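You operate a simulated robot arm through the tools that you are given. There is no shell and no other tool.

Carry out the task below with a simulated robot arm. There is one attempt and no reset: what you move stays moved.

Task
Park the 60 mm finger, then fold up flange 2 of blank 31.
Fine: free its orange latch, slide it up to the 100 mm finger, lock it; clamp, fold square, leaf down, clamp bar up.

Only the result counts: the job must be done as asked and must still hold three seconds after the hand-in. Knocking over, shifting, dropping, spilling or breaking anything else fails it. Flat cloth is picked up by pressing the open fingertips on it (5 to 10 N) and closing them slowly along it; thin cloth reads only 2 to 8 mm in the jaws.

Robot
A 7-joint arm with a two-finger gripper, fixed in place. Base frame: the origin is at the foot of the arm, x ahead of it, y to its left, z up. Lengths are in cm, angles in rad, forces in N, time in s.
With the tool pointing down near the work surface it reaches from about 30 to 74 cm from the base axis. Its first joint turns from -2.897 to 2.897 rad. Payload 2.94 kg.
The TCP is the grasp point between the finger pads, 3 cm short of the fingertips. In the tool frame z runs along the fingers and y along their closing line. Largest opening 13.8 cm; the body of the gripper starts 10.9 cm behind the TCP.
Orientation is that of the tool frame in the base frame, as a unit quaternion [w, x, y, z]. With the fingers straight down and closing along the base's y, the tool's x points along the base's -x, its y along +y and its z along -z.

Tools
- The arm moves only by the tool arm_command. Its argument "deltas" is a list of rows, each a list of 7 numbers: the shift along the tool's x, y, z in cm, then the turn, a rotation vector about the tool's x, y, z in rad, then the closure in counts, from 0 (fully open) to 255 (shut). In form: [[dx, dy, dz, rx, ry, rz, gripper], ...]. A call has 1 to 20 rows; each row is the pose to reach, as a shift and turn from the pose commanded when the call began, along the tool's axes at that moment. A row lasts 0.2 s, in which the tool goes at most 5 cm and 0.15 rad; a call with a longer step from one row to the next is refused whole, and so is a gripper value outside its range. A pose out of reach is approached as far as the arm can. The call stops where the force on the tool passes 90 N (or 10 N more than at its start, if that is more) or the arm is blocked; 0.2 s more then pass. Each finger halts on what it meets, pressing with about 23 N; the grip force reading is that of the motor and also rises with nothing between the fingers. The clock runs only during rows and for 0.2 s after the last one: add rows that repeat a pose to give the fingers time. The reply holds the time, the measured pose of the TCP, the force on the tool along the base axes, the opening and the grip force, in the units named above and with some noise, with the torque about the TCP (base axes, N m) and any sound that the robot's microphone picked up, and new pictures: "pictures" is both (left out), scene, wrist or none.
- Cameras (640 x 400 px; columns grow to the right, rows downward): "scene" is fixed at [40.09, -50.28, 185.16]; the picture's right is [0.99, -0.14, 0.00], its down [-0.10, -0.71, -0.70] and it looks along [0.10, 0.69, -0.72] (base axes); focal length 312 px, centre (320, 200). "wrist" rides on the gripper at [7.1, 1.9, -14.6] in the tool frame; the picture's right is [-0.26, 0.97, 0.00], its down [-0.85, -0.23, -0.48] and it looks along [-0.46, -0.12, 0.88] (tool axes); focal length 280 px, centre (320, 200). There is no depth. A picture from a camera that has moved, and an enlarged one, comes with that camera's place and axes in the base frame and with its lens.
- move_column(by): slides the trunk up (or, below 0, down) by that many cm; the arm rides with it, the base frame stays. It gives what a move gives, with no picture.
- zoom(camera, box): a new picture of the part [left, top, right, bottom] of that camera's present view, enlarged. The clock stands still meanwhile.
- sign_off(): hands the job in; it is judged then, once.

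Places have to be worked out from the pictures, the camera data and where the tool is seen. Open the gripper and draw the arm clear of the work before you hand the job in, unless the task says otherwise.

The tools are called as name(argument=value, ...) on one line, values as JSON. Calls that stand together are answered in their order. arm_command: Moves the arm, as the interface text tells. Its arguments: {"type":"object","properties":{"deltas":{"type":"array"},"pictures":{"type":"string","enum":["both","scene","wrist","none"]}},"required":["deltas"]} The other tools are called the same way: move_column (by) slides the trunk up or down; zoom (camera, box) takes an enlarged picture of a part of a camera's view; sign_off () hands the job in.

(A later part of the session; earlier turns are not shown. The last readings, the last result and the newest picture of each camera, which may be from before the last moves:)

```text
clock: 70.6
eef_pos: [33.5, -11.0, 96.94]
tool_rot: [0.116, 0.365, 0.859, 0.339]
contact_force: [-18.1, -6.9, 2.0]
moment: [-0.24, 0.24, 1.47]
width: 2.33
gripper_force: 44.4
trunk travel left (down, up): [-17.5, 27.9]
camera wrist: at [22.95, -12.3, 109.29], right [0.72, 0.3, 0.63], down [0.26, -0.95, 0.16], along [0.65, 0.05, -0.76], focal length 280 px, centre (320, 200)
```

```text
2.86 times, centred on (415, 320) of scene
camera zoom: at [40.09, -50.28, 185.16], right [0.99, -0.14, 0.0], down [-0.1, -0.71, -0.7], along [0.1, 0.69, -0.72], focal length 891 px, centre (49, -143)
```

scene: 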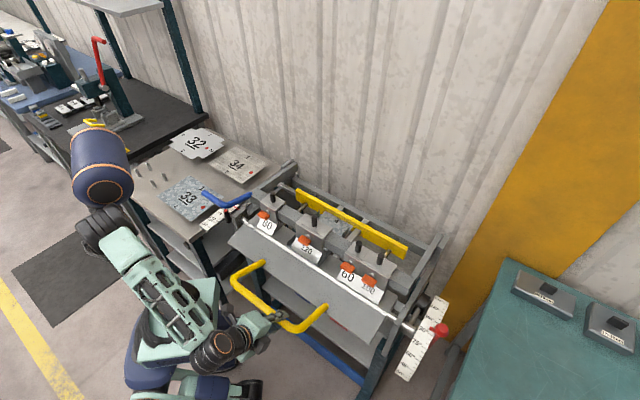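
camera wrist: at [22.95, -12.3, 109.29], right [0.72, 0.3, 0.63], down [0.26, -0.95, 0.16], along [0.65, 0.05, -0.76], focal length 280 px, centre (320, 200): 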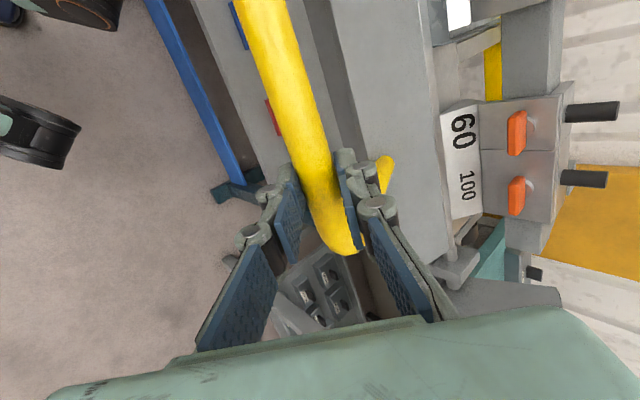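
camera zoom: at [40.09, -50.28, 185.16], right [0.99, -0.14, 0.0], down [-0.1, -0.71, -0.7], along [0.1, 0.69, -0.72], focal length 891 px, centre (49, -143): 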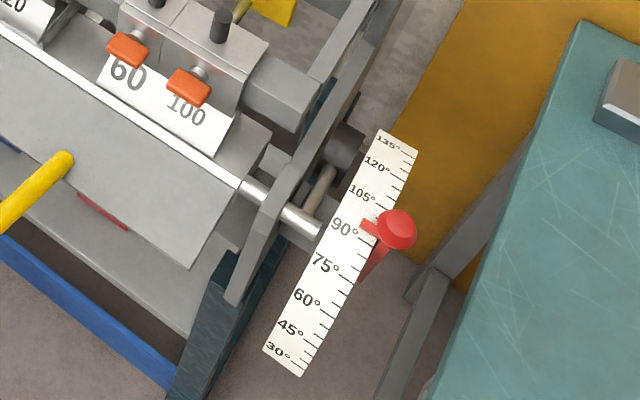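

About 70° folded; the force is still modest, and the tool lags my command slightly. I go on about 9° more without further tilt.

arm_command(deltas=[[0, 0.58, -0.5, 0, 0, 0, 255], [0, 1.16, -0.97, 0, 0, 0, 255], [0, 1.75, -1.35, 0, 0, 0, 255], [0, 2.35, -1.68, 0, 0, 0, 255], [0, 3.5, -2.35, 0, 0, 0, 255], [0, 3.5, -2.35, 0, 0, 0, 255]])

zoom(camera="scene", box=[220, 200, 380, 350])

zoom(camera="scene", box=[360, 250, 470, 390])

```text
clock: 72.0
eef_pos: [34.59, -10.65, 99.56]
tool_rot: [0.099, 0.374, 0.859, 0.336]
contact_force: [-30.5, -3.4, 6.8]
moment: [-0.38, -0.11, 1.18]
width: 2.35
gripper_force: 45.3
trunk travel left (down, up): [-17.5, 27.9]
camera wrist: at [24.49, -11.87, 112.23], right [0.74, 0.29, 0.61], down [0.26, -0.95, 0.14], along [0.62, 0.06, -0.78], focal length 280 px, centre (320, 200)
```

scene: 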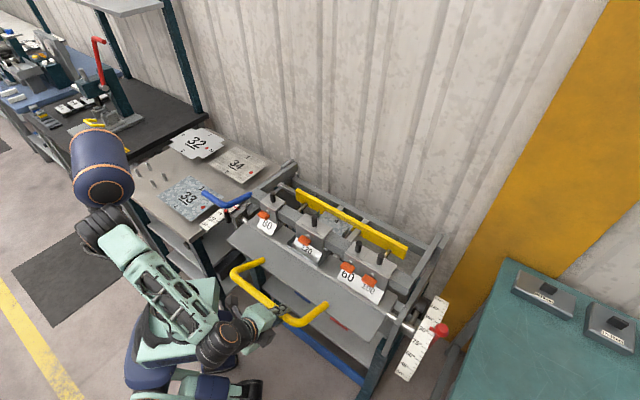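
wrist: 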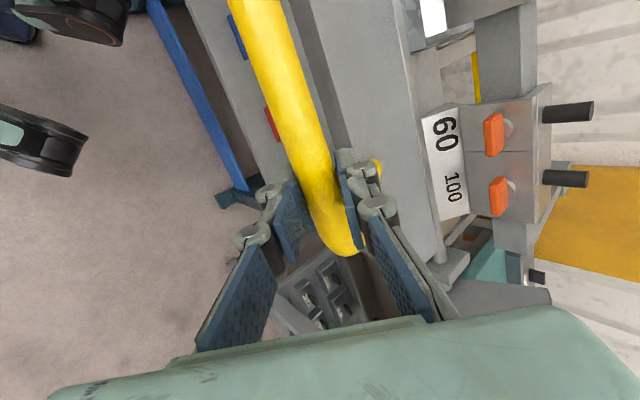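

```text
2.67 times, centred on (300, 275) of scene
camera zoom: at [40.09, -50.28, 185.16], right [0.99, -0.14, 0.0], down [-0.1, -0.71, -0.7], along [0.1, 0.69, -0.72], focal length 831 px, centre (373, 0)
```

zoom: 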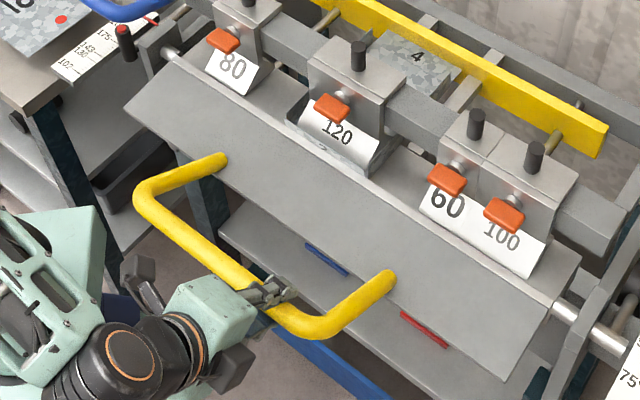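

```text
2.86 times, centred on (415, 320) of scene
camera zoom: at [40.09, -50.28, 185.16], right [0.99, -0.14, 0.0], down [-0.1, -0.71, -0.7], along [0.1, 0.69, -0.72], focal length 891 px, centre (49, -143)
```

zoom: 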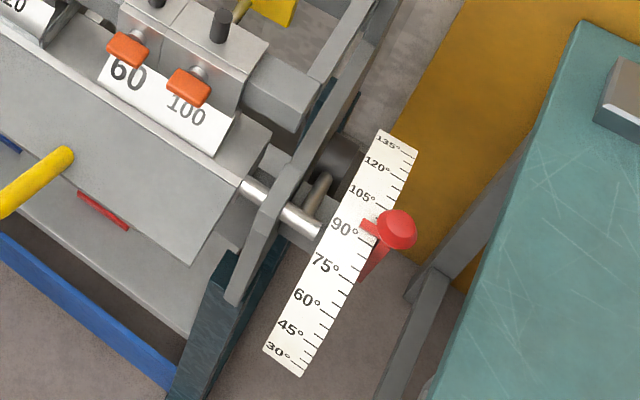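

The leaf is near 76°; there's some side load along the rod (−19 N along e). I hold still with a small shift of 0.4 cm back along e, to see what settles.

arm_command(deltas=[[0.4, 0, 0, 0, 0, 0, 255], [0.4, 0, 0, 0, 0, 0, 255]], pictures="none")

```text
clock: 72.8
eef_pos: [34.33, -10.81, 98.86]
tool_rot: [0.092, 0.38, 0.858, 0.334]
contact_force: [-13.2, -5.8, 2.5]
moment: [-1.04, -0.7, 0.66]
width: 2.41
gripper_force: 45.1
trunk travel left (down, up): [-17.5, 27.9]
stopped in row 2: the arm was blocked; the commanded pose is now the measured one
```

The controller reports the arm is blocked (about 70–75° folded). I look closely at the arm, the hand and the handle to find what is touching.

zoom(camera="scene", box=[70, 190, 350, 390])

zoom(camera="scene", box=[200, 260, 320, 380])

zoom(camera="wrist", box=[0, 0, 640, 400])

```text
2.00 times, centred on (210, 290) of scene
camera zoom: at [40.09, -50.28, 185.16], right [0.99, -0.14, 0.0], down [-0.1, -0.71, -0.7], along [0.1, 0.69, -0.72], focal length 624 px, centre (540, 20)
```

zoom: 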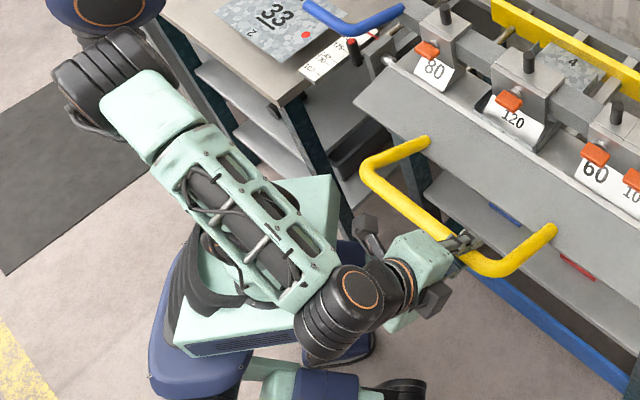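

```text
3.33 times, centred on (260, 320) of scene
camera zoom: at [40.09, -50.28, 185.16], right [0.99, -0.14, 0.0], down [-0.1, -0.71, -0.7], along [0.1, 0.69, -0.72], focal length 1039 px, centre (520, -200)
```

zoom: 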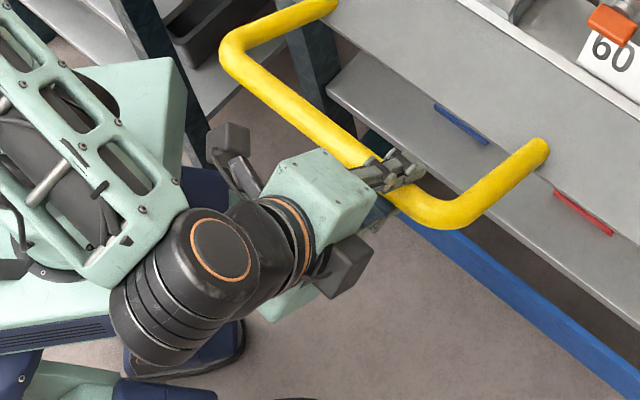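

```text
1.00 times, centred on (320, 200) of wrist (not enlarged: the box is as wide or as high as the picture)
camera zoom: at [24.59, -11.98, 111.7], right [0.75, 0.28, 0.59], down [0.26, -0.96, 0.13], along [0.61, 0.05, -0.79], focal length 280 px, centre (320, 200)
```

zoom: 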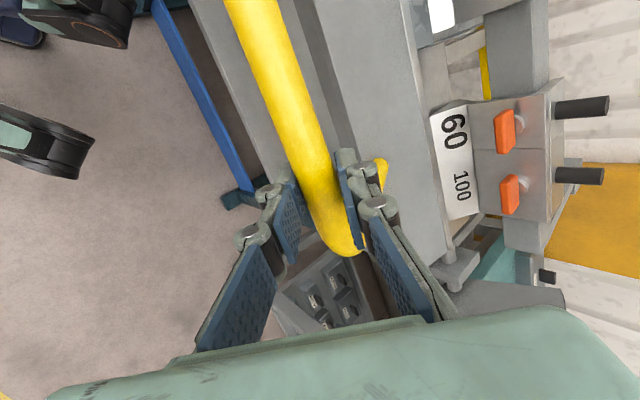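

The arm is folded up tightly over its own base, since the tilt pulls the wrist too near the shoulder. I rotate the hand back toward vertical about the rod, keeping my grip, to open the elbow up.

arm_command(deltas=[[0, 0, 0, 0.1, 0, 0, 250], [0, 0, 0, 0.2, 0, 0, 250], [0, 0, 0, 0.3, 0, 0, 250], [0, 0, 0, 0.4, 0, 0, 250], [0, 0, 0, 0.5, 0, 0, 250], [0, 0, 0, 0.5, 0, 0, 250]])

zoom(camera="scene", box=[70, 190, 350, 390])

```text
clock: 74.2
eef_pos: [34.78, -10.32, 98.74]
tool_rot: [-0.009, 0.39, 0.914, 0.11]
contact_force: [10.9, 6.6, -4.3]
moment: [0.1, -0.02, 1.24]
width: 2.29
gripper_force: 45.5
trunk travel left (down, up): [-17.5, 27.9]
camera wrist: at [30.23, -7.05, 113.88], right [0.87, 0.46, 0.16], down [0.39, -0.86, 0.33], along [0.29, -0.22, -0.93], focal length 280 px, centre (320, 200)
```

scene: 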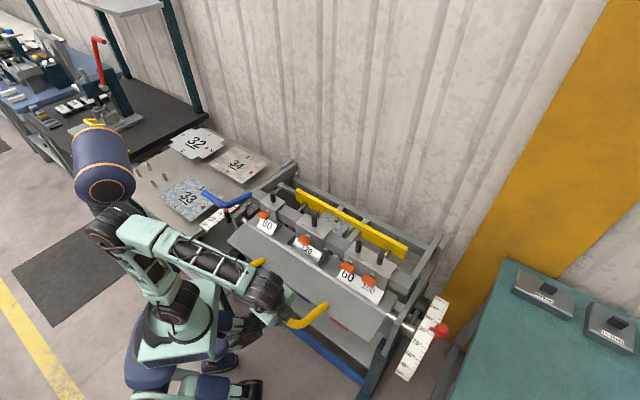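
wrist: 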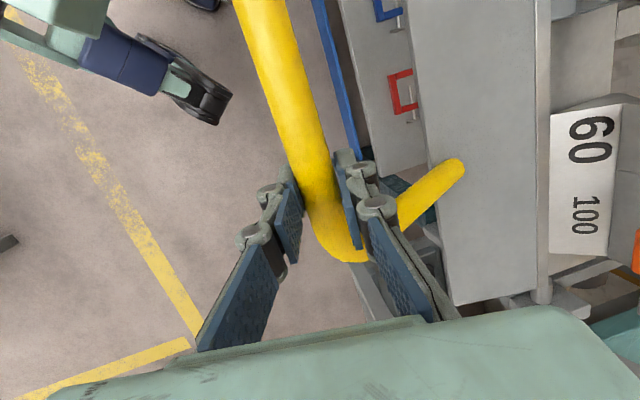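

```text
2.00 times, centred on (210, 290) of scene
camera zoom: at [40.09, -50.28, 185.16], right [0.99, -0.14, 0.0], down [-0.1, -0.71, -0.7], along [0.1, 0.69, -0.72], focal length 624 px, centre (540, 20)
```

zoom: 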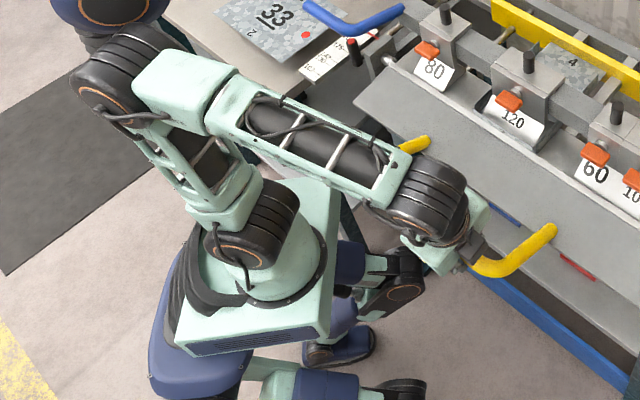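

The arm is comfortable again and still holds the rod. My fit with the hinge at n = 40, z = 89 suggests the rod has crept about 1.5 cm toward the fingertips. I briefly ease the jaws, move down over the rod, and re-grip.

arm_command(deltas=[[0, 0, 0, 0, 0, 0, 206], [0, 0, 0.8, 0, 0, 0, 204], [0, 0, 1.5, 0, 0, 0, 206], [0, 0, 1.5, 0, 0, 0, 255], [0, 0, 1.5, 0, 0, 0, 255]])

zoom(camera="scene", box=[220, 200, 380, 350])

```text
clock: 75.4
eef_pos: [34.69, -10.2, 97.39]
tool_rot: [-0.007, 0.39, 0.914, 0.111]
contact_force: [3.1, -0.9, -0.5]
moment: [-0.38, -0.26, 1.1]
width: 2.28
gripper_force: 45.6
trunk travel left (down, up): [-17.5, 27.9]
camera wrist: at [30.07, -6.91, 112.49], right [0.87, 0.46, 0.17], down [0.39, -0.86, 0.33], along [0.3, -0.23, -0.93], focal length 280 px, centre (320, 200)
```

scene: 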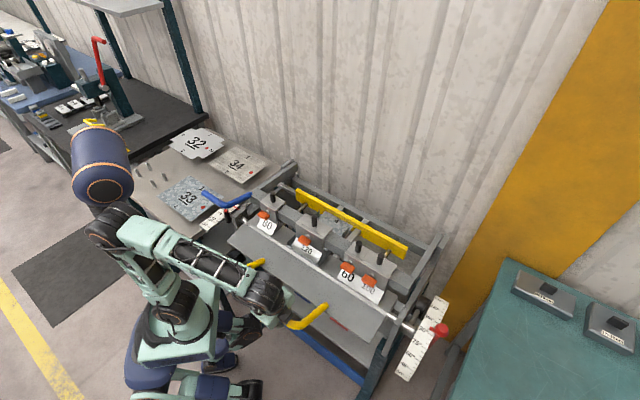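
wrist: 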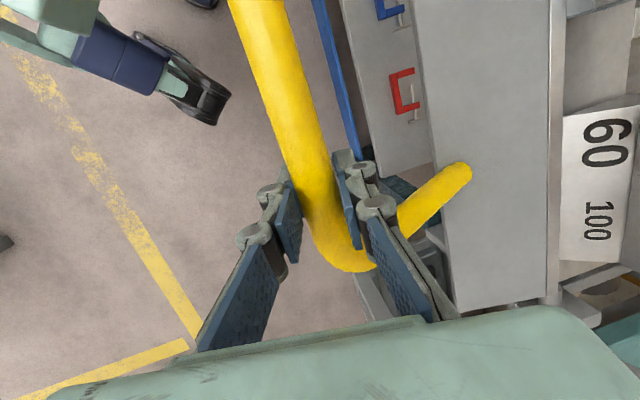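

```text
2.67 times, centred on (300, 275) of scene
camera zoom: at [40.09, -50.28, 185.16], right [0.99, -0.14, 0.0], down [-0.1, -0.71, -0.7], along [0.1, 0.69, -0.72], focal length 831 px, centre (373, 0)
```

zoom: 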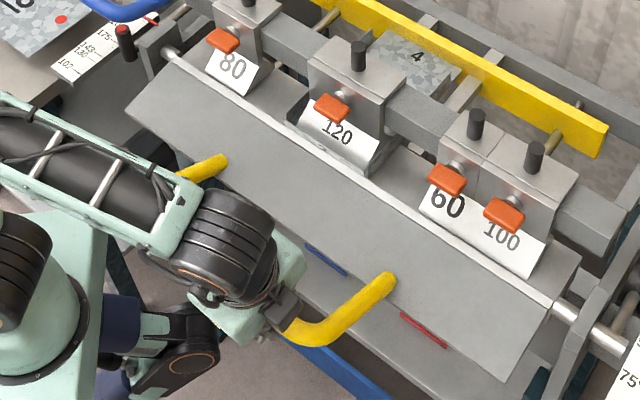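

Re-gripped, and the leaf held its place meanwhile with the forces near zero. I continue about 10° more on the arc.

arm_command(deltas=[[0, 0.43, -0.65, -0.02, 0, -0.03, 255], [0, 0.87, -1.29, -0.04, 0, -0.03, 255], [0, 1.25, -1.8, -0.06, 0, -0.03, 255], [0, 1.63, -2.31, -0.08, 0, -0.03, 255], [0, 2.03, -2.8, -0.1, 0, -0.03, 255], [0, 2.44, -3.28, -0.12, 0, -0.03, 255], [0, 2.44, -3.28, -0.12, 0, -0.03, 255]])

zoom(camera="scene", box=[220, 200, 380, 350])

zoom(camera="scene", box=[360, 250, 470, 390])

```text
clock: 77.0
eef_pos: [36.14, -8.96, 100.75]
tool_rot: [0.013, 0.377, 0.911, 0.167]
contact_force: [-14.0, 13.8, -4.4]
moment: [-0.16, 0.04, 0.44]
width: 2.46
gripper_force: 44.9
trunk travel left (down, up): [-17.5, 27.9]
camera wrist: at [30.17, -7.08, 115.68], right [0.85, 0.46, 0.28], down [0.38, -0.88, 0.29], along [0.37, -0.14, -0.92], focal length 280 px, centre (320, 200)
```

scene: 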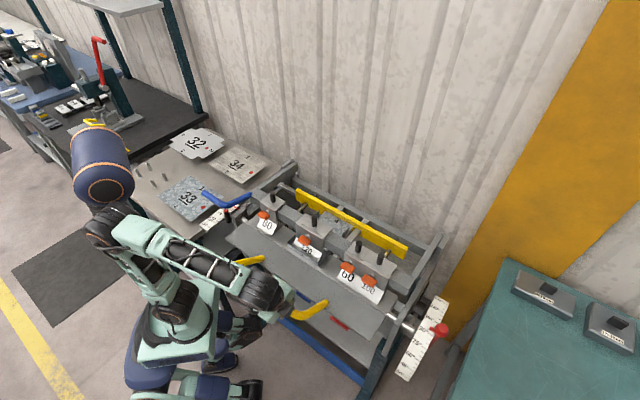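
wrist: 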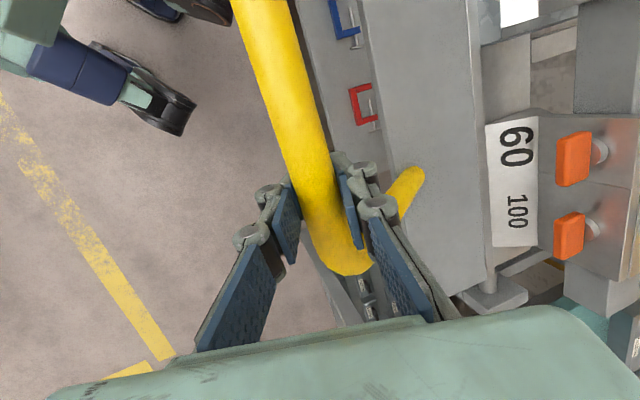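

```text
2.67 times, centred on (300, 275) of scene
camera zoom: at [40.09, -50.28, 185.16], right [0.99, -0.14, 0.0], down [-0.1, -0.71, -0.7], along [0.1, 0.69, -0.72], focal length 831 px, centre (373, 0)
```

zoom: 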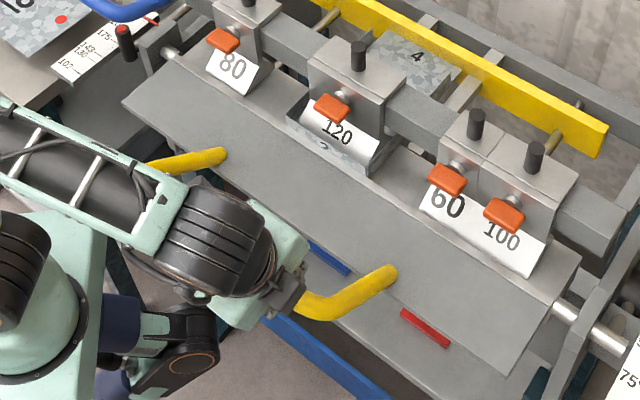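

```text
2.86 times, centred on (415, 320) of scene
camera zoom: at [40.09, -50.28, 185.16], right [0.99, -0.14, 0.0], down [-0.1, -0.71, -0.7], along [0.1, 0.69, -0.72], focal length 891 px, centre (49, -143)
```

zoom: 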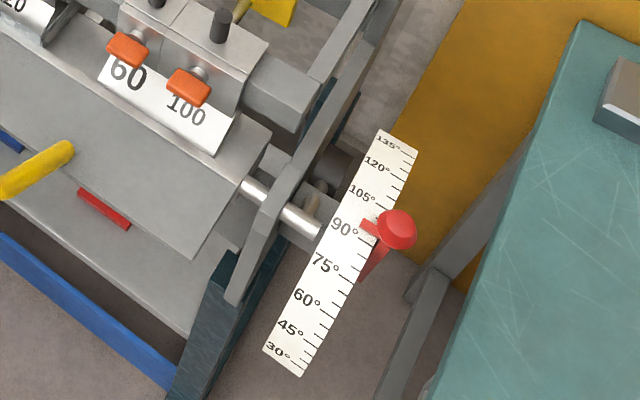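

By my geometry it's close to 87° now, and the flange "2" stands up against the leaf. I ease 0.4 cm along the rod to relieve the side load and continue toward the stop in small steps.

arm_command(deltas=[[0.2, 0.5, -0.4, 0, 0, 0, 255], [0.4, 0.97, -0.82, 0, 0, 0, 255], [0.4, 1.4, -1.15, 0, 0, 0, 255], [0.4, 1.81, -1.45, 0, 0, 0, 255], [0.4, 1.81, -1.45, 0, 0, 0, 255]])

zoom(camera="scene", box=[220, 200, 380, 350])

zoom(camera="scene", box=[360, 250, 470, 390])

```text
clock: 78.2
eef_pos: [36.96, -8.12, 102.58]
tool_rot: [0.012, 0.378, 0.911, 0.166]
contact_force: [1.7, 15.2, -10.6]
moment: [-0.15, 0.14, 0.22]
width: 2.45
gripper_force: 45.0
trunk travel left (down, up): [-17.5, 27.9]
camera wrist: at [31.16, -6.13, 117.59], right [0.85, 0.46, 0.27], down [0.38, -0.88, 0.29], along [0.37, -0.14, -0.92], focal length 280 px, centre (320, 200)
```

scene: 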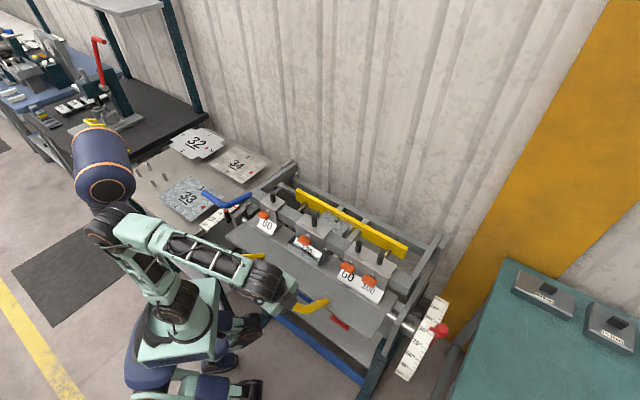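
wrist: 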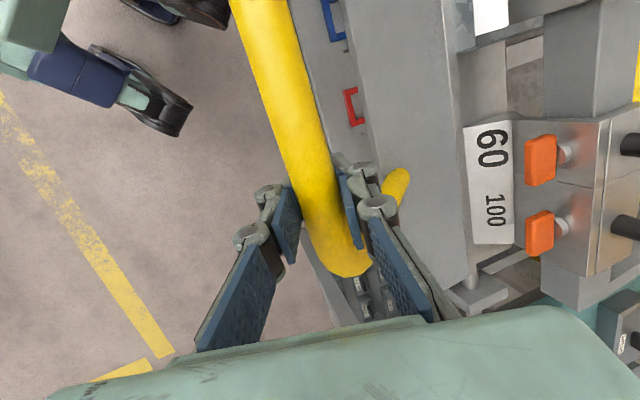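

```text
2.67 times, centred on (300, 275) of scene
camera zoom: at [40.09, -50.28, 185.16], right [0.99, -0.14, 0.0], down [-0.1, -0.71, -0.7], along [0.1, 0.69, -0.72], focal length 831 px, centre (373, 0)
```

zoom: 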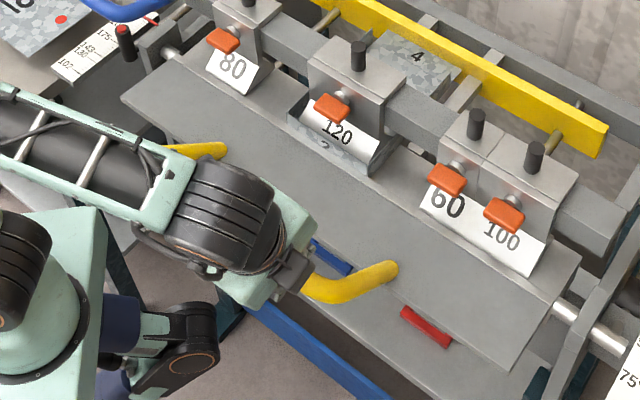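

```text
2.86 times, centred on (415, 320) of scene
camera zoom: at [40.09, -50.28, 185.16], right [0.99, -0.14, 0.0], down [-0.1, -0.71, -0.7], along [0.1, 0.69, -0.72], focal length 891 px, centre (49, -143)
```

zoom: 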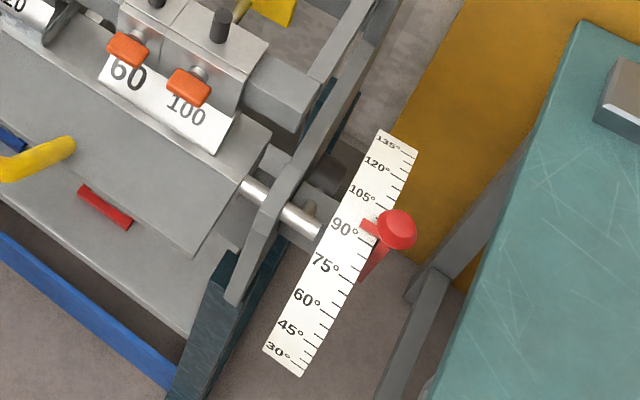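

About 92° by my geometry, with the resistance still modest (about 15 N). I push on gently until the stop makes itself felt.

arm_command(deltas=[[0.2, 0.3, -0.2, 0, 0, 0, 255], [0.2, 0.6, -0.4, 0, 0, 0, 255], [0.2, 0.87, -0.61, 0, 0, 0, 255], [0.2, 0.87, -0.61, 0, 0, 0, 255]], pictures="wrist")

zoom(camera="scene", box=[260, 200, 360, 290])

zoom(camera="scene", box=[390, 280, 460, 350])

```text
clock: 79.2
eef_pos: [37.1, -8.15, 103.16]
tool_rot: [0.009, 0.379, 0.911, 0.163]
contact_force: [-20.4, -14.5, -31.2]
moment: [-0.56, -0.7, 0.58]
width: 2.23
gripper_force: 45.3
trunk travel left (down, up): [-17.5, 27.9]
camera wrist: at [31.35, -6.05, 118.25], right [0.85, 0.45, 0.27], down [0.38, -0.88, 0.29], along [0.37, -0.15, -0.92], focal length 280 px, centre (320, 200)
```

wrist: 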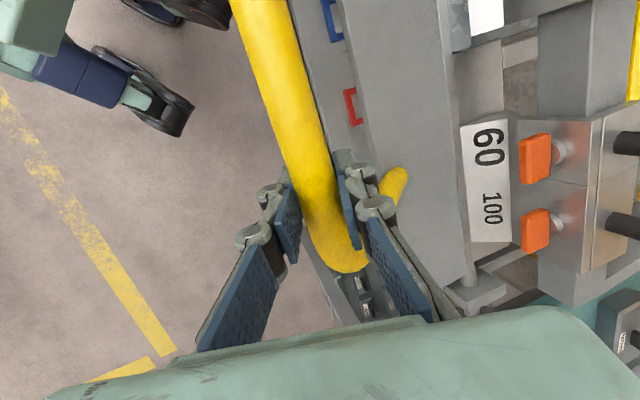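

```text
4.44 times, centred on (310, 245) of scene
camera zoom: at [40.09, -50.28, 185.16], right [0.99, -0.14, 0.0], down [-0.1, -0.71, -0.7], along [0.1, 0.69, -0.72], focal length 1386 px, centre (364, 0)
```

zoom: 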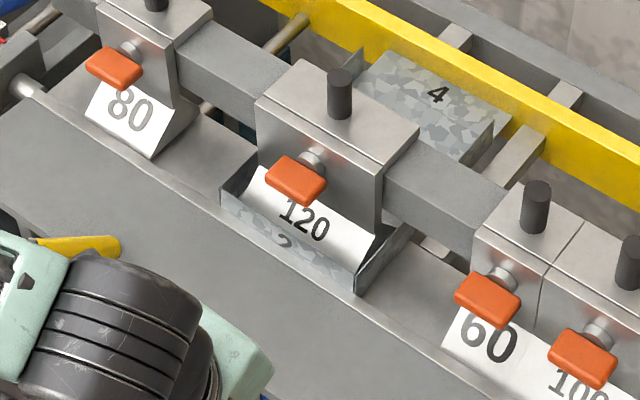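

```text
5.71 times, centred on (425, 315) of scene
camera zoom: at [40.09, -50.28, 185.16], right [0.99, -0.14, 0.0], down [-0.1, -0.71, -0.7], along [0.1, 0.69, -0.72], focal length 1782 px, centre (-280, -457)
```

zoom: 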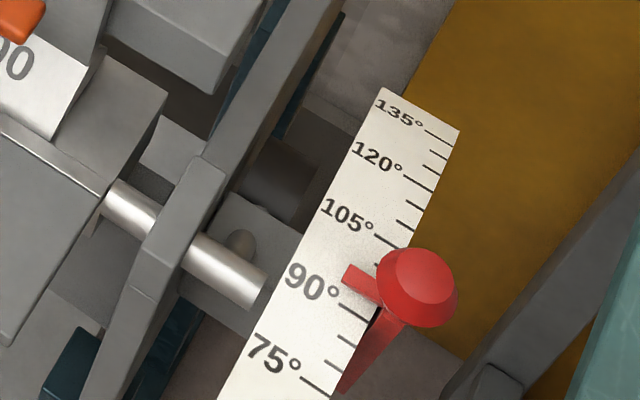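

Resistance along the swing rose to about 39 N with little movement, so the leaf seems to be at the stop. I press slightly more to make sure it's fully home.

arm_command(deltas=[[0, 0.3, -0.2, 0, 0, 0, 255], [0, 0.55, -0.4, 0, 0, 0, 255], [0, 0.55, -0.4, 0, 0, 0, 255]], pictures="wrist")

zoom(camera="scene", box=[260, 200, 360, 290])

zoom(camera="scene", box=[390, 280, 460, 350])

```text
clock: 80.0
eef_pos: [37.2, -8.25, 103.63]
tool_rot: [0.008, 0.38, 0.911, 0.16]
contact_force: [-33.8, -28.1, -46.4]
moment: [-0.02, -0.41, 0.89]
width: 2.23
gripper_force: 44.9
trunk travel left (down, up): [-17.5, 27.9]
camera wrist: at [31.39, -6.09, 118.68], right [0.85, 0.45, 0.26], down [0.38, -0.88, 0.29], along [0.36, -0.15, -0.92], focal length 280 px, centre (320, 200)
```

wrist: 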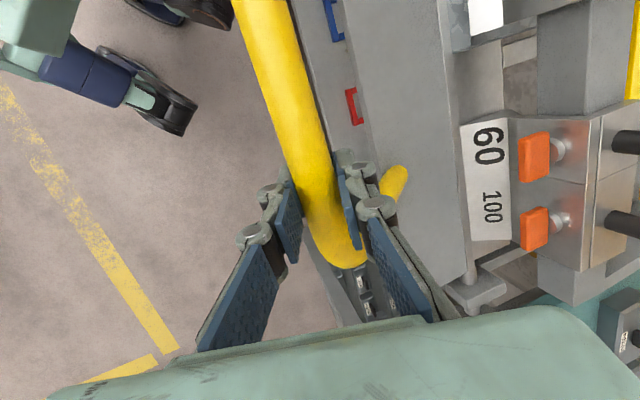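

```text
4.44 times, centred on (310, 245) of scene
camera zoom: at [40.09, -50.28, 185.16], right [0.99, -0.14, 0.0], down [-0.1, -0.71, -0.7], along [0.1, 0.69, -0.72], focal length 1386 px, centre (364, 0)
```

zoom: 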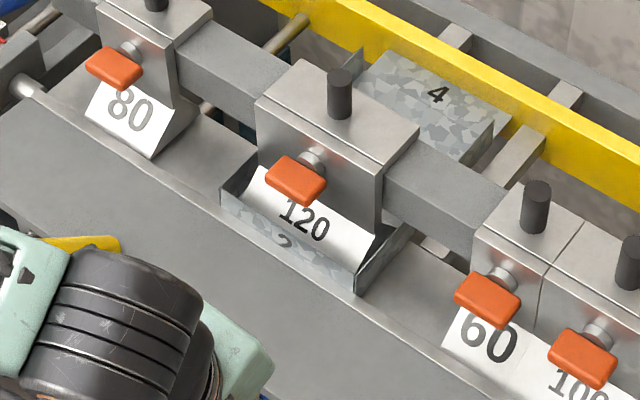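

```text
5.71 times, centred on (425, 315) of scene
camera zoom: at [40.09, -50.28, 185.16], right [0.99, -0.14, 0.0], down [-0.1, -0.71, -0.7], along [0.1, 0.69, -0.72], focal length 1782 px, centre (-280, -457)
```

zoom: 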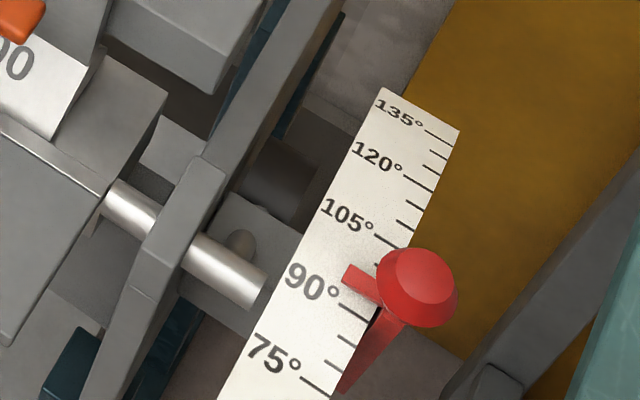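

The leaf did not move further with 64 N on it, so it's firmly on the stop. Now I bring the leaf back down along the same arc, starting gently.

arm_command(deltas=[[0, -1.0, 0.83, 0, 0, 0, 255], [0, -2.0, 1.6, 0, 0, 0, 255], [0, -2.96, 2.43, 0.02, 0, 0, 255], [0, -3.85, 3.3, 0.04, 0, 0, 255], [0, -4.7, 4.23, 0.06, 0, 0, 255], [0, -5.5, 5.2, 0.08, 0, 0, 255], [0, -6.26, 6.19, 0.1, 0, 0, 255], [0, -6.26, 6.19, 0.1, 0, 0, 255]])

zoom(camera="scene", box=[220, 200, 380, 350])

```text
clock: 81.8
eef_pos: [34.85, -9.7, 96.32]
tool_rot: [-0.002, 0.377, 0.918, 0.12]
contact_force: [28.1, 1.3, -5.5]
moment: [0.07, 0.42, 0.32]
width: 2.18
gripper_force: 42.0
trunk travel left (down, up): [-17.5, 27.9]
camera wrist: at [29.81, -6.73, 111.49], right [0.86, 0.48, 0.19], down [0.41, -0.85, 0.33], along [0.32, -0.21, -0.92], focal length 280 px, centre (320, 200)
```

scene: 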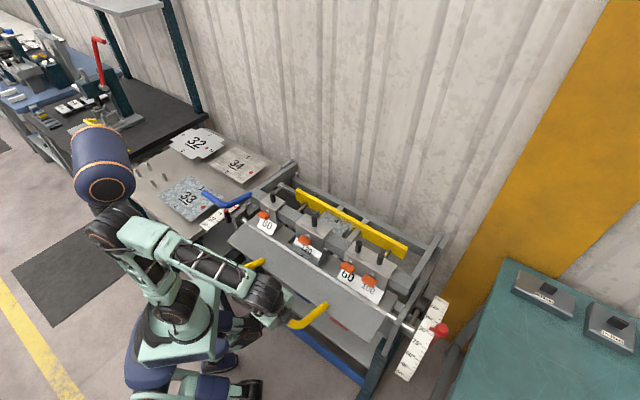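
wrist: 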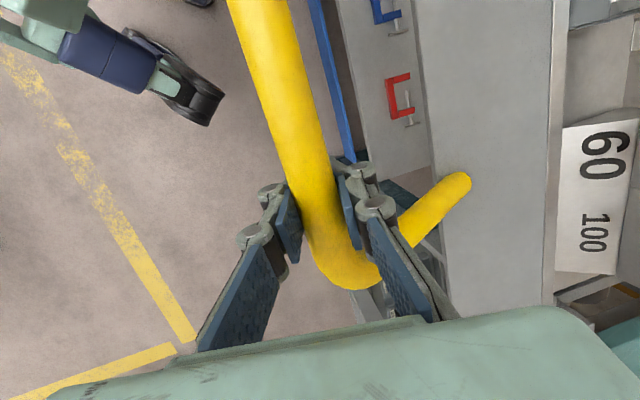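

```text
2.67 times, centred on (300, 275) of scene
camera zoom: at [40.09, -50.28, 185.16], right [0.99, -0.14, 0.0], down [-0.1, -0.71, -0.7], along [0.1, 0.69, -0.72], focal length 831 px, centre (373, 0)
```

zoom: 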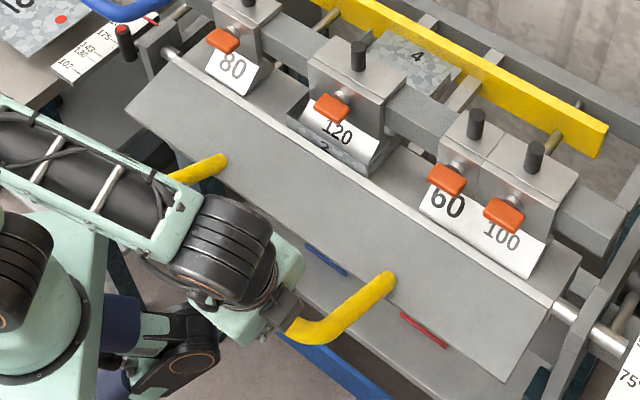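

The flange stays standing while the leaf comes down (about 76° now). I continue lowering along a slightly tighter arc, which the readings call for.

arm_command(deltas=[[-0.2, -0.05, 1.38, 0.02, 0, 0, 255], [-0.3, -0.57, 2.49, 0.04, 0, 0, 255], [-0.3, -1.02, 3.63, 0.06, 0, 0, 255], [-0.3, -1.42, 4.78, 0.08, 0, 0, 255], [-0.3, -1.76, 5.97, 0.1, 0, 0, 255], [-0.3, -2.04, 7.16, 0.12, 0, 0, 255], [-0.3, -2.25, 8.36, 0.14, 0, 0, 255], [-0.3, -2.4, 9.59, 0.14, 0, 0, 255], [-0.3, -2.4, 9.59, 0.14, 0, 0, 255]])

zoom(camera="scene", box=[220, 200, 380, 350])

```text
clock: 83.8
eef_pos: [33.6, -10.09, 86.96]
tool_rot: [-0.023, 0.376, 0.925, 0.055]
contact_force: [-16.4, -37.2, -3.1]
moment: [0.7, -0.38, -0.21]
width: 2.14
gripper_force: 40.5
trunk travel left (down, up): [-17.5, 27.9]
camera wrist: at [29.89, -5.49, 102.08], right [0.86, 0.51, 0.06], down [0.45, -0.81, 0.38], along [0.24, -0.3, -0.92], focal length 280 px, centre (320, 200)
```

scene: 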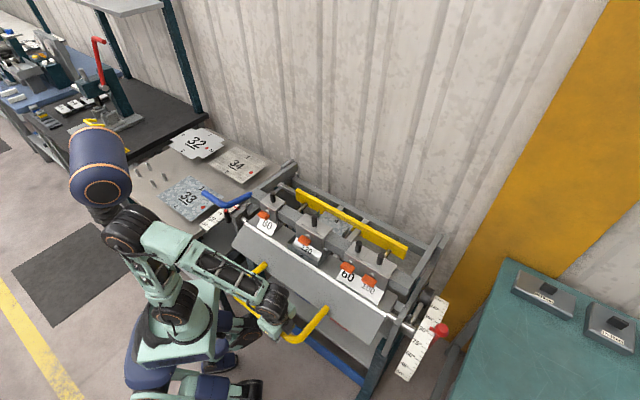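
wrist: 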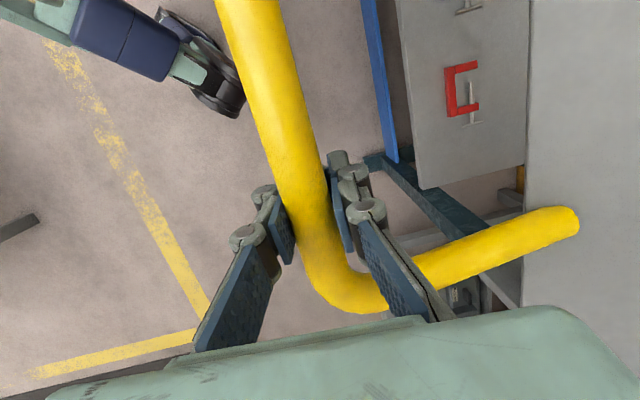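

```text
2.67 times, centred on (300, 275) of scene
camera zoom: at [40.09, -50.28, 185.16], right [0.99, -0.14, 0.0], down [-0.1, -0.71, -0.7], along [0.1, 0.69, -0.72], focal length 831 px, centre (373, 0)
```

zoom: 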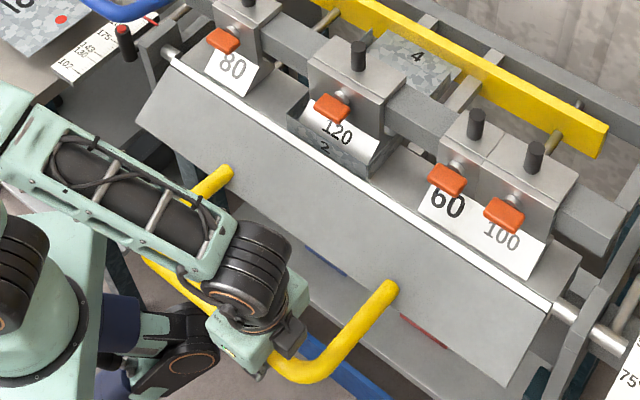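

Leaf at roughly 55–60°, flange still upright; the rod slid a little up in the jaws and pushes sideways. I correct for that and continue down and then outward.

arm_command(deltas=[[-0.2, -0.5, 0.9, 0, 0, 0, 255], [-0.4, -0.61, 2.48, 0, 0, 0, 255], [-0.4, -0.5, 3.7, 0, 0, 0, 255], [-0.4, -0.32, 4.94, 0, 0, 0, 255], [-0.4, -0.1, 6.1, 0, 0, 0, 255], [-0.4, 0.21, 7.31, 0, 0, 0, 255], [-0.4, 0.21, 7.31, 0, 0, 0, 255]])

zoom(camera="scene", box=[220, 200, 380, 350])

```text
clock: 85.4
eef_pos: [34.36, -8.77, 79.4]
tool_rot: [-0.023, 0.377, 0.924, 0.057]
contact_force: [7.7, -13.9, -1.4]
moment: [0.34, 0.14, -0.46]
width: 2.14
gripper_force: 40.2
trunk travel left (down, up): [-17.5, 27.9]
camera wrist: at [30.61, -4.33, 94.66], right [0.86, 0.5, 0.06], down [0.45, -0.81, 0.38], along [0.24, -0.3, -0.92], focal length 280 px, centre (320, 200)
```

scene: 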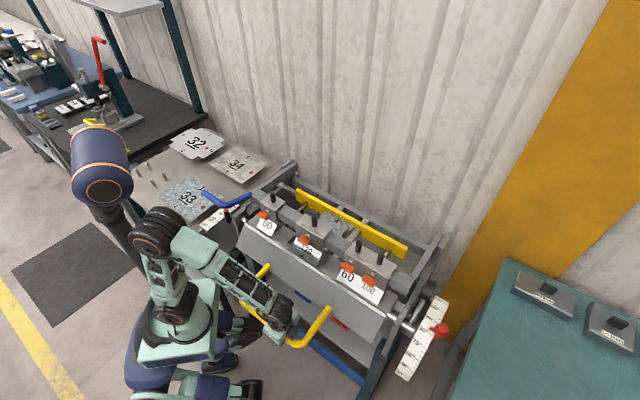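
wrist: 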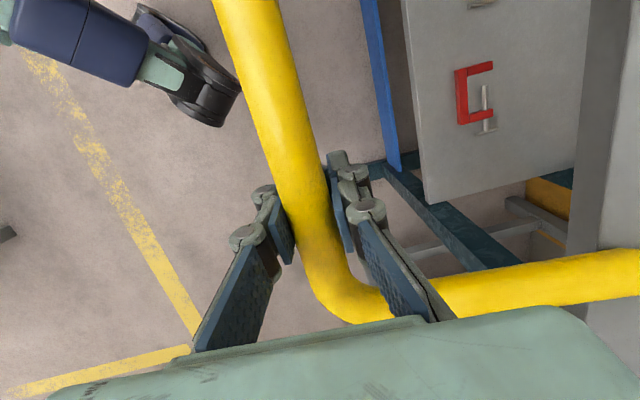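

```text
2.67 times, centred on (300, 275) of scene
camera zoom: at [40.09, -50.28, 185.16], right [0.99, -0.14, 0.0], down [-0.1, -0.71, -0.7], along [0.1, 0.69, -0.72], focal length 831 px, centre (373, 0)
```

zoom: 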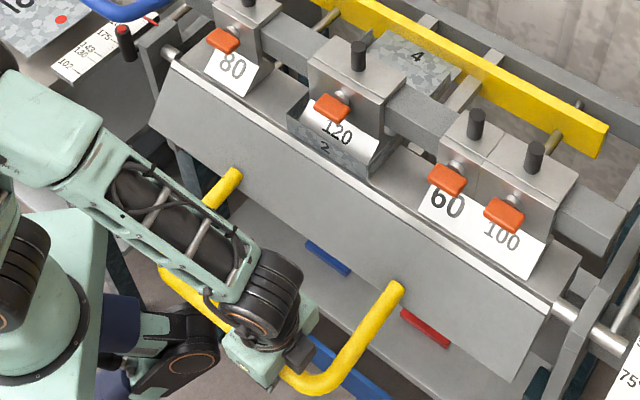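

Leaf is down to roughly 38°, forces small. I continue down and outward toward the rest position.

arm_command(deltas=[[-0.2, 0.23, 0.9, 0, 0, 0, 255], [-0.4, 0.46, 1.74, 0, 0, 0, 255], [-0.5, 0.9, 2.9, 0, 0, 0, 255], [-0.5, 1.39, 3.97, 0, 0, 0, 255], [-0.5, 1.95, 5.1, 0, 0, 0, 255], [-0.5, 2.54, 6.14, 0, 0, 0, 255], [-0.5, 3.2, 7.2, 0, 0, 0, 255], [-0.5, 3.9, 8.15, 0, 0, 0, 255], [-0.5, 3.9, 8.15, 0, 0, 0, 255]])

zoom(camera="scene", box=[220, 200, 380, 350])

```text
clock: 87.4
eef_pos: [37.26, -5.21, 71.73]
tool_rot: [-0.024, 0.377, 0.924, 0.057]
contact_force: [-3.7, -20.0, -12.8]
moment: [0.56, -0.24, -0.31]
width: 2.16
gripper_force: 40.3
trunk travel left (down, up): [-17.5, 27.9]
camera wrist: at [33.52, -0.78, 86.86], right [0.86, 0.5, 0.06], down [0.45, -0.81, 0.38], along [0.24, -0.3, -0.92], focal length 280 px, centre (320, 200)
```

scene: 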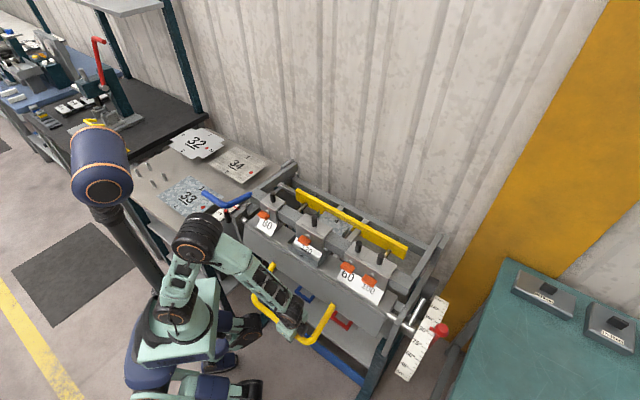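
wrist: 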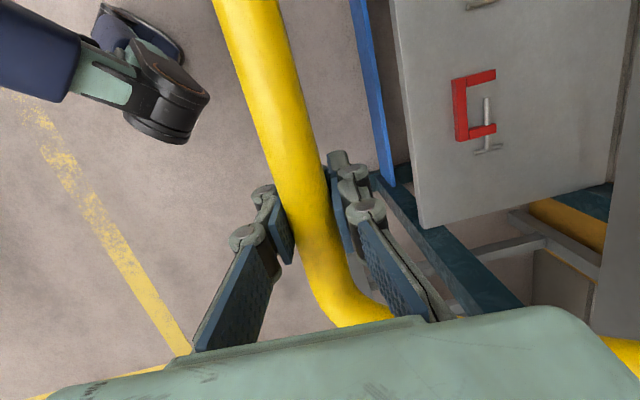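

```text
2.67 times, centred on (300, 275) of scene
camera zoom: at [40.09, -50.28, 185.16], right [0.99, -0.14, 0.0], down [-0.1, -0.71, -0.7], along [0.1, 0.69, -0.72], focal length 831 px, centre (373, 0)
```

zoom: 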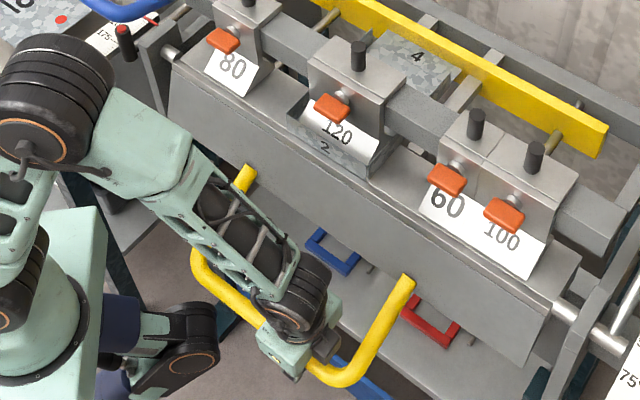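

Almost down. I bring the leaf the last bit to its rest.

arm_command(deltas=[[0, 0.8, 0.93, 0, 0, 0, 255], [0, 1.58, 1.87, 0, 0, 0, 255], [0, 2.45, 2.7, 0, 0, 0, 255], [0, 3.33, 3.55, 0, 0, 0, 255], [0, 4.0, 4.0, 0, 0, 0, 255], [0, 4.46, 4.44, 0, 0, 0, 255], [0, 4.46, 4.44, 0, 0, 0, 255]])

zoom(camera="scene", box=[220, 200, 380, 350])

```text
clock: 89.0
eef_pos: [40.52, -1.6, 67.75]
tool_rot: [-0.023, 0.376, 0.924, 0.057]
contact_force: [-2.3, -14.1, -17.0]
moment: [0.46, -0.12, -0.22]
width: 2.17
gripper_force: 40.6
trunk travel left (down, up): [-17.5, 27.9]
camera wrist: at [36.81, 2.89, 82.91], right [0.86, 0.5, 0.06], down [0.45, -0.81, 0.38], along [0.24, -0.3, -0.92], focal length 280 px, centre (320, 200)
```

scene: 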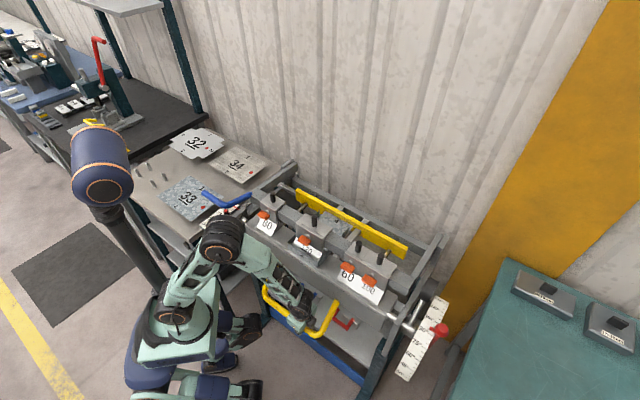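
wrist: 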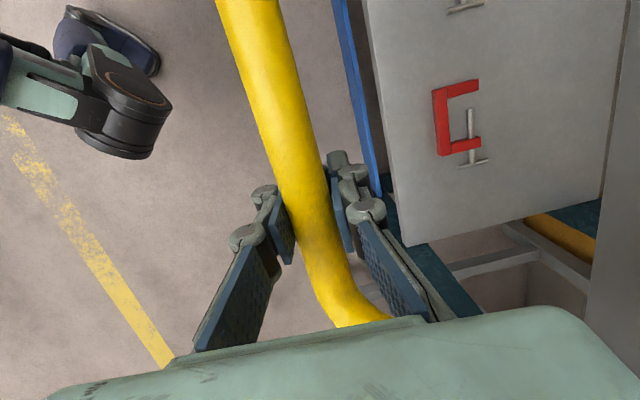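

```text
2.67 times, centred on (300, 275) of scene
camera zoom: at [40.09, -50.28, 185.16], right [0.99, -0.14, 0.0], down [-0.1, -0.71, -0.7], along [0.1, 0.69, -0.72], focal length 831 px, centre (373, 0)
```

zoom: 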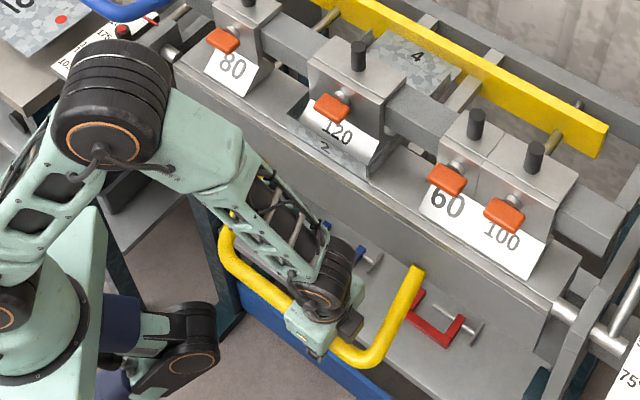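

The leaf looks back at its starting position. I push slightly further to be sure it's on its rest, then read the force.

arm_command(deltas=[[0, 0.4, 0.3, 0, 0, 0, 255], [0, 0.8, 0.5, 0, 0, 0, 255], [0, 0.8, 0.5, 0, 0, 0, 255]], pictures="none")

zoom(camera="scene", box=[240, 230, 380, 350])

```text
clock: 89.8
eef_pos: [41.06, -1.2, 67.34]
tool_rot: [-0.024, 0.376, 0.924, 0.057]
contact_force: [-6.8, -19.4, -27.5]
moment: [0.33, -0.51, -0.33]
width: 2.13
gripper_force: 40.9
trunk travel left (down, up): [-17.5, 27.9]
```

```text
3.33 times, centred on (310, 290) of scene
camera zoom: at [40.09, -50.28, 185.16], right [0.99, -0.14, 0.0], down [-0.1, -0.71, -0.7], along [0.1, 0.69, -0.72], focal length 1039 px, centre (353, -100)
```

zoom: 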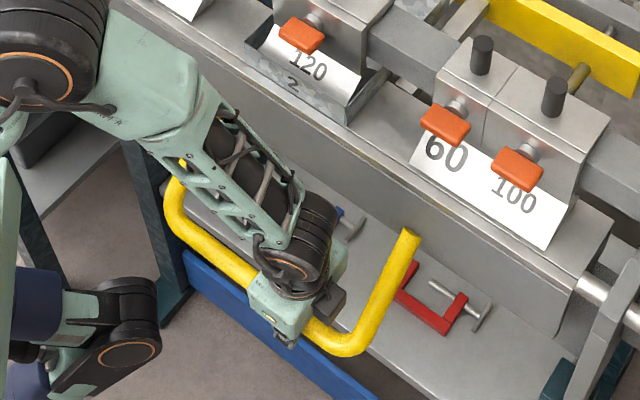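

The leaf is back exactly as at the start, and the flange stands up by the 120 finger. I open the jaws and rise straight up off the handle.

arm_command(deltas=[[0, -0.4, -0.2, 0, 0, 0, 200], [0, -0.4, -0.2, 0, 0, 0, 150], [0, -0.4, -0.2, 0, 0, 0, 145], [0.3, 0, -4, 0, 0, 0, 145], [0.7, 0.3, -8, 0, 0, 0, 145], [1.0, 0.6, -12, 0, 0, 0, 145], [1.4, 1.0, -16, 0, 0, 0, 145], [1.7, 1.3, -20, 0, 0, 0, 145], [2.0, 1.6, -24, 0, 0, 0, 145], [2.0, 1.6, -24, 0, 0, 0, 145]])

zoom(camera="scene", box=[260, 200, 380, 320])

```text
clock: 92.0
eef_pos: [40.77, -1.18, 91.58]
tool_rot: [-0.022, 0.377, 0.924, 0.057]
contact_force: [0.1, -1.0, -0.4]
moment: [-0.02, -0.02, 0.01]
width: 5.92
gripper_force: 0.1
trunk travel left (down, up): [-17.5, 27.9]
camera wrist: at [37.06, 3.32, 106.68], right [0.86, 0.5, 0.06], down [0.45, -0.81, 0.38], along [0.24, -0.3, -0.92], focal length 280 px, centre (320, 200)
```

scene: 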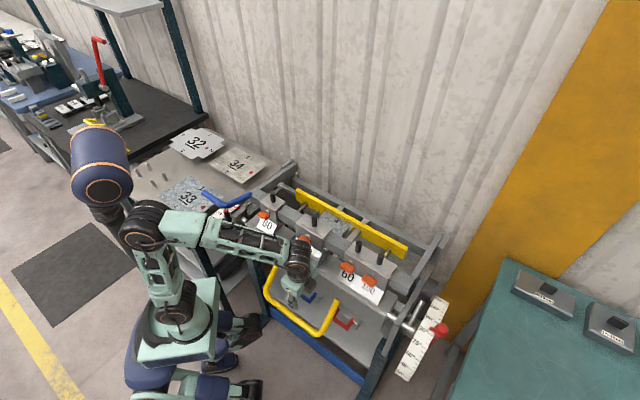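
wrist: 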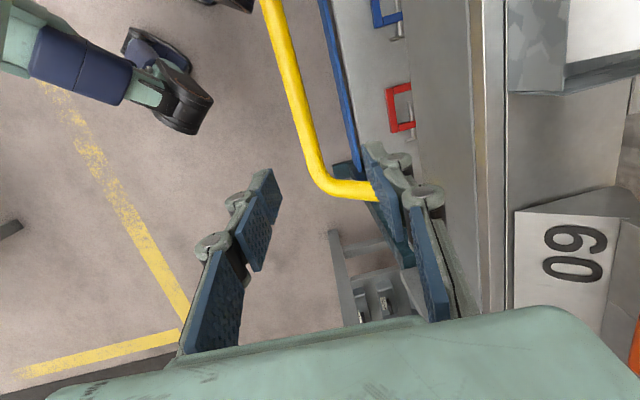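

```text
3.33 times, centred on (320, 260) of scene
camera zoom: at [40.09, -50.28, 185.16], right [0.99, -0.14, 0.0], down [-0.1, -0.71, -0.7], along [0.1, 0.69, -0.72], focal length 1039 px, centre (320, 0)
```

zoom: 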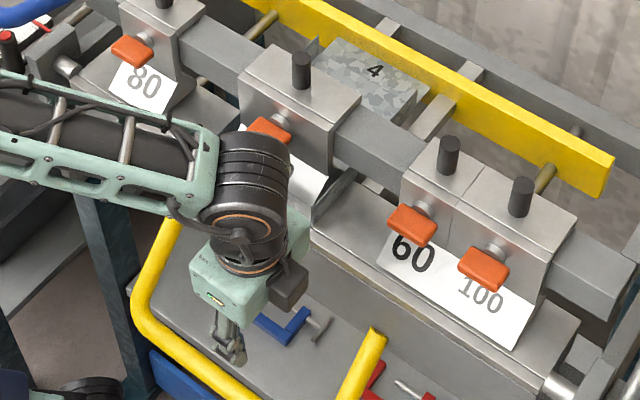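

The leaf rests down. I raise the trunk back up so the arm can reach the clamp lever, then inspect the fold.

move_column(by=25)

zoom(camera="wrist", box=[0, 0, 640, 400])

zoom(camera="scene", box=[260, 200, 360, 290])

```text
clock: 94.6
eef_pos: [40.95, -1.1, 116.51]
tool_rot: [-0.024, 0.377, 0.924, 0.057]
contact_force: [0.0, -0.1, 0.4]
moment: [-0.01, -0.02, 0.02]
width: 5.94
gripper_force: 0.0
trunk travel left (down, up): [-42.5, 2.9]
```

```text
1.00 times, centred on (320, 200) of wrist (not enlarged: the box is as wide or as high as the picture)
camera zoom: at [37.08, 3.32, 131.62], right [0.86, 0.5, 0.06], down [0.45, -0.81, 0.38], along [0.24, -0.3, -0.92], focal length 280 px, centre (320, 200)
```

zoom: 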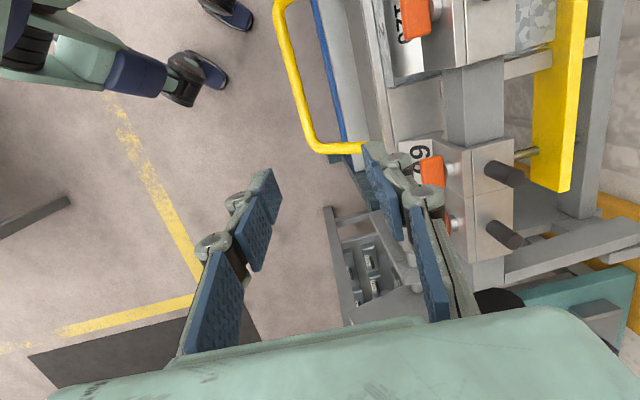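

```text
4.44 times, centred on (310, 245) of scene
camera zoom: at [40.09, -50.28, 185.16], right [0.99, -0.14, 0.0], down [-0.1, -0.71, -0.7], along [0.1, 0.69, -0.72], focal length 1386 px, centre (364, 0)
```

zoom: 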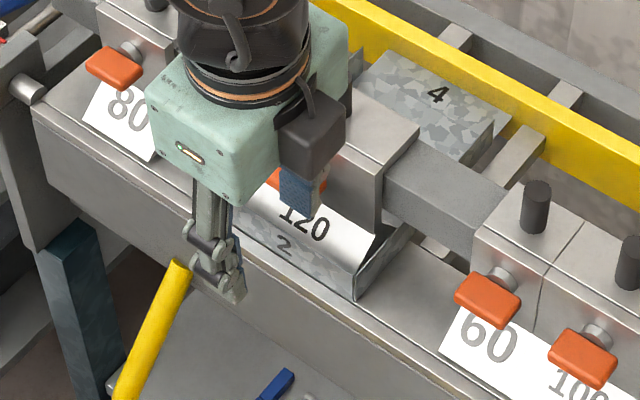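

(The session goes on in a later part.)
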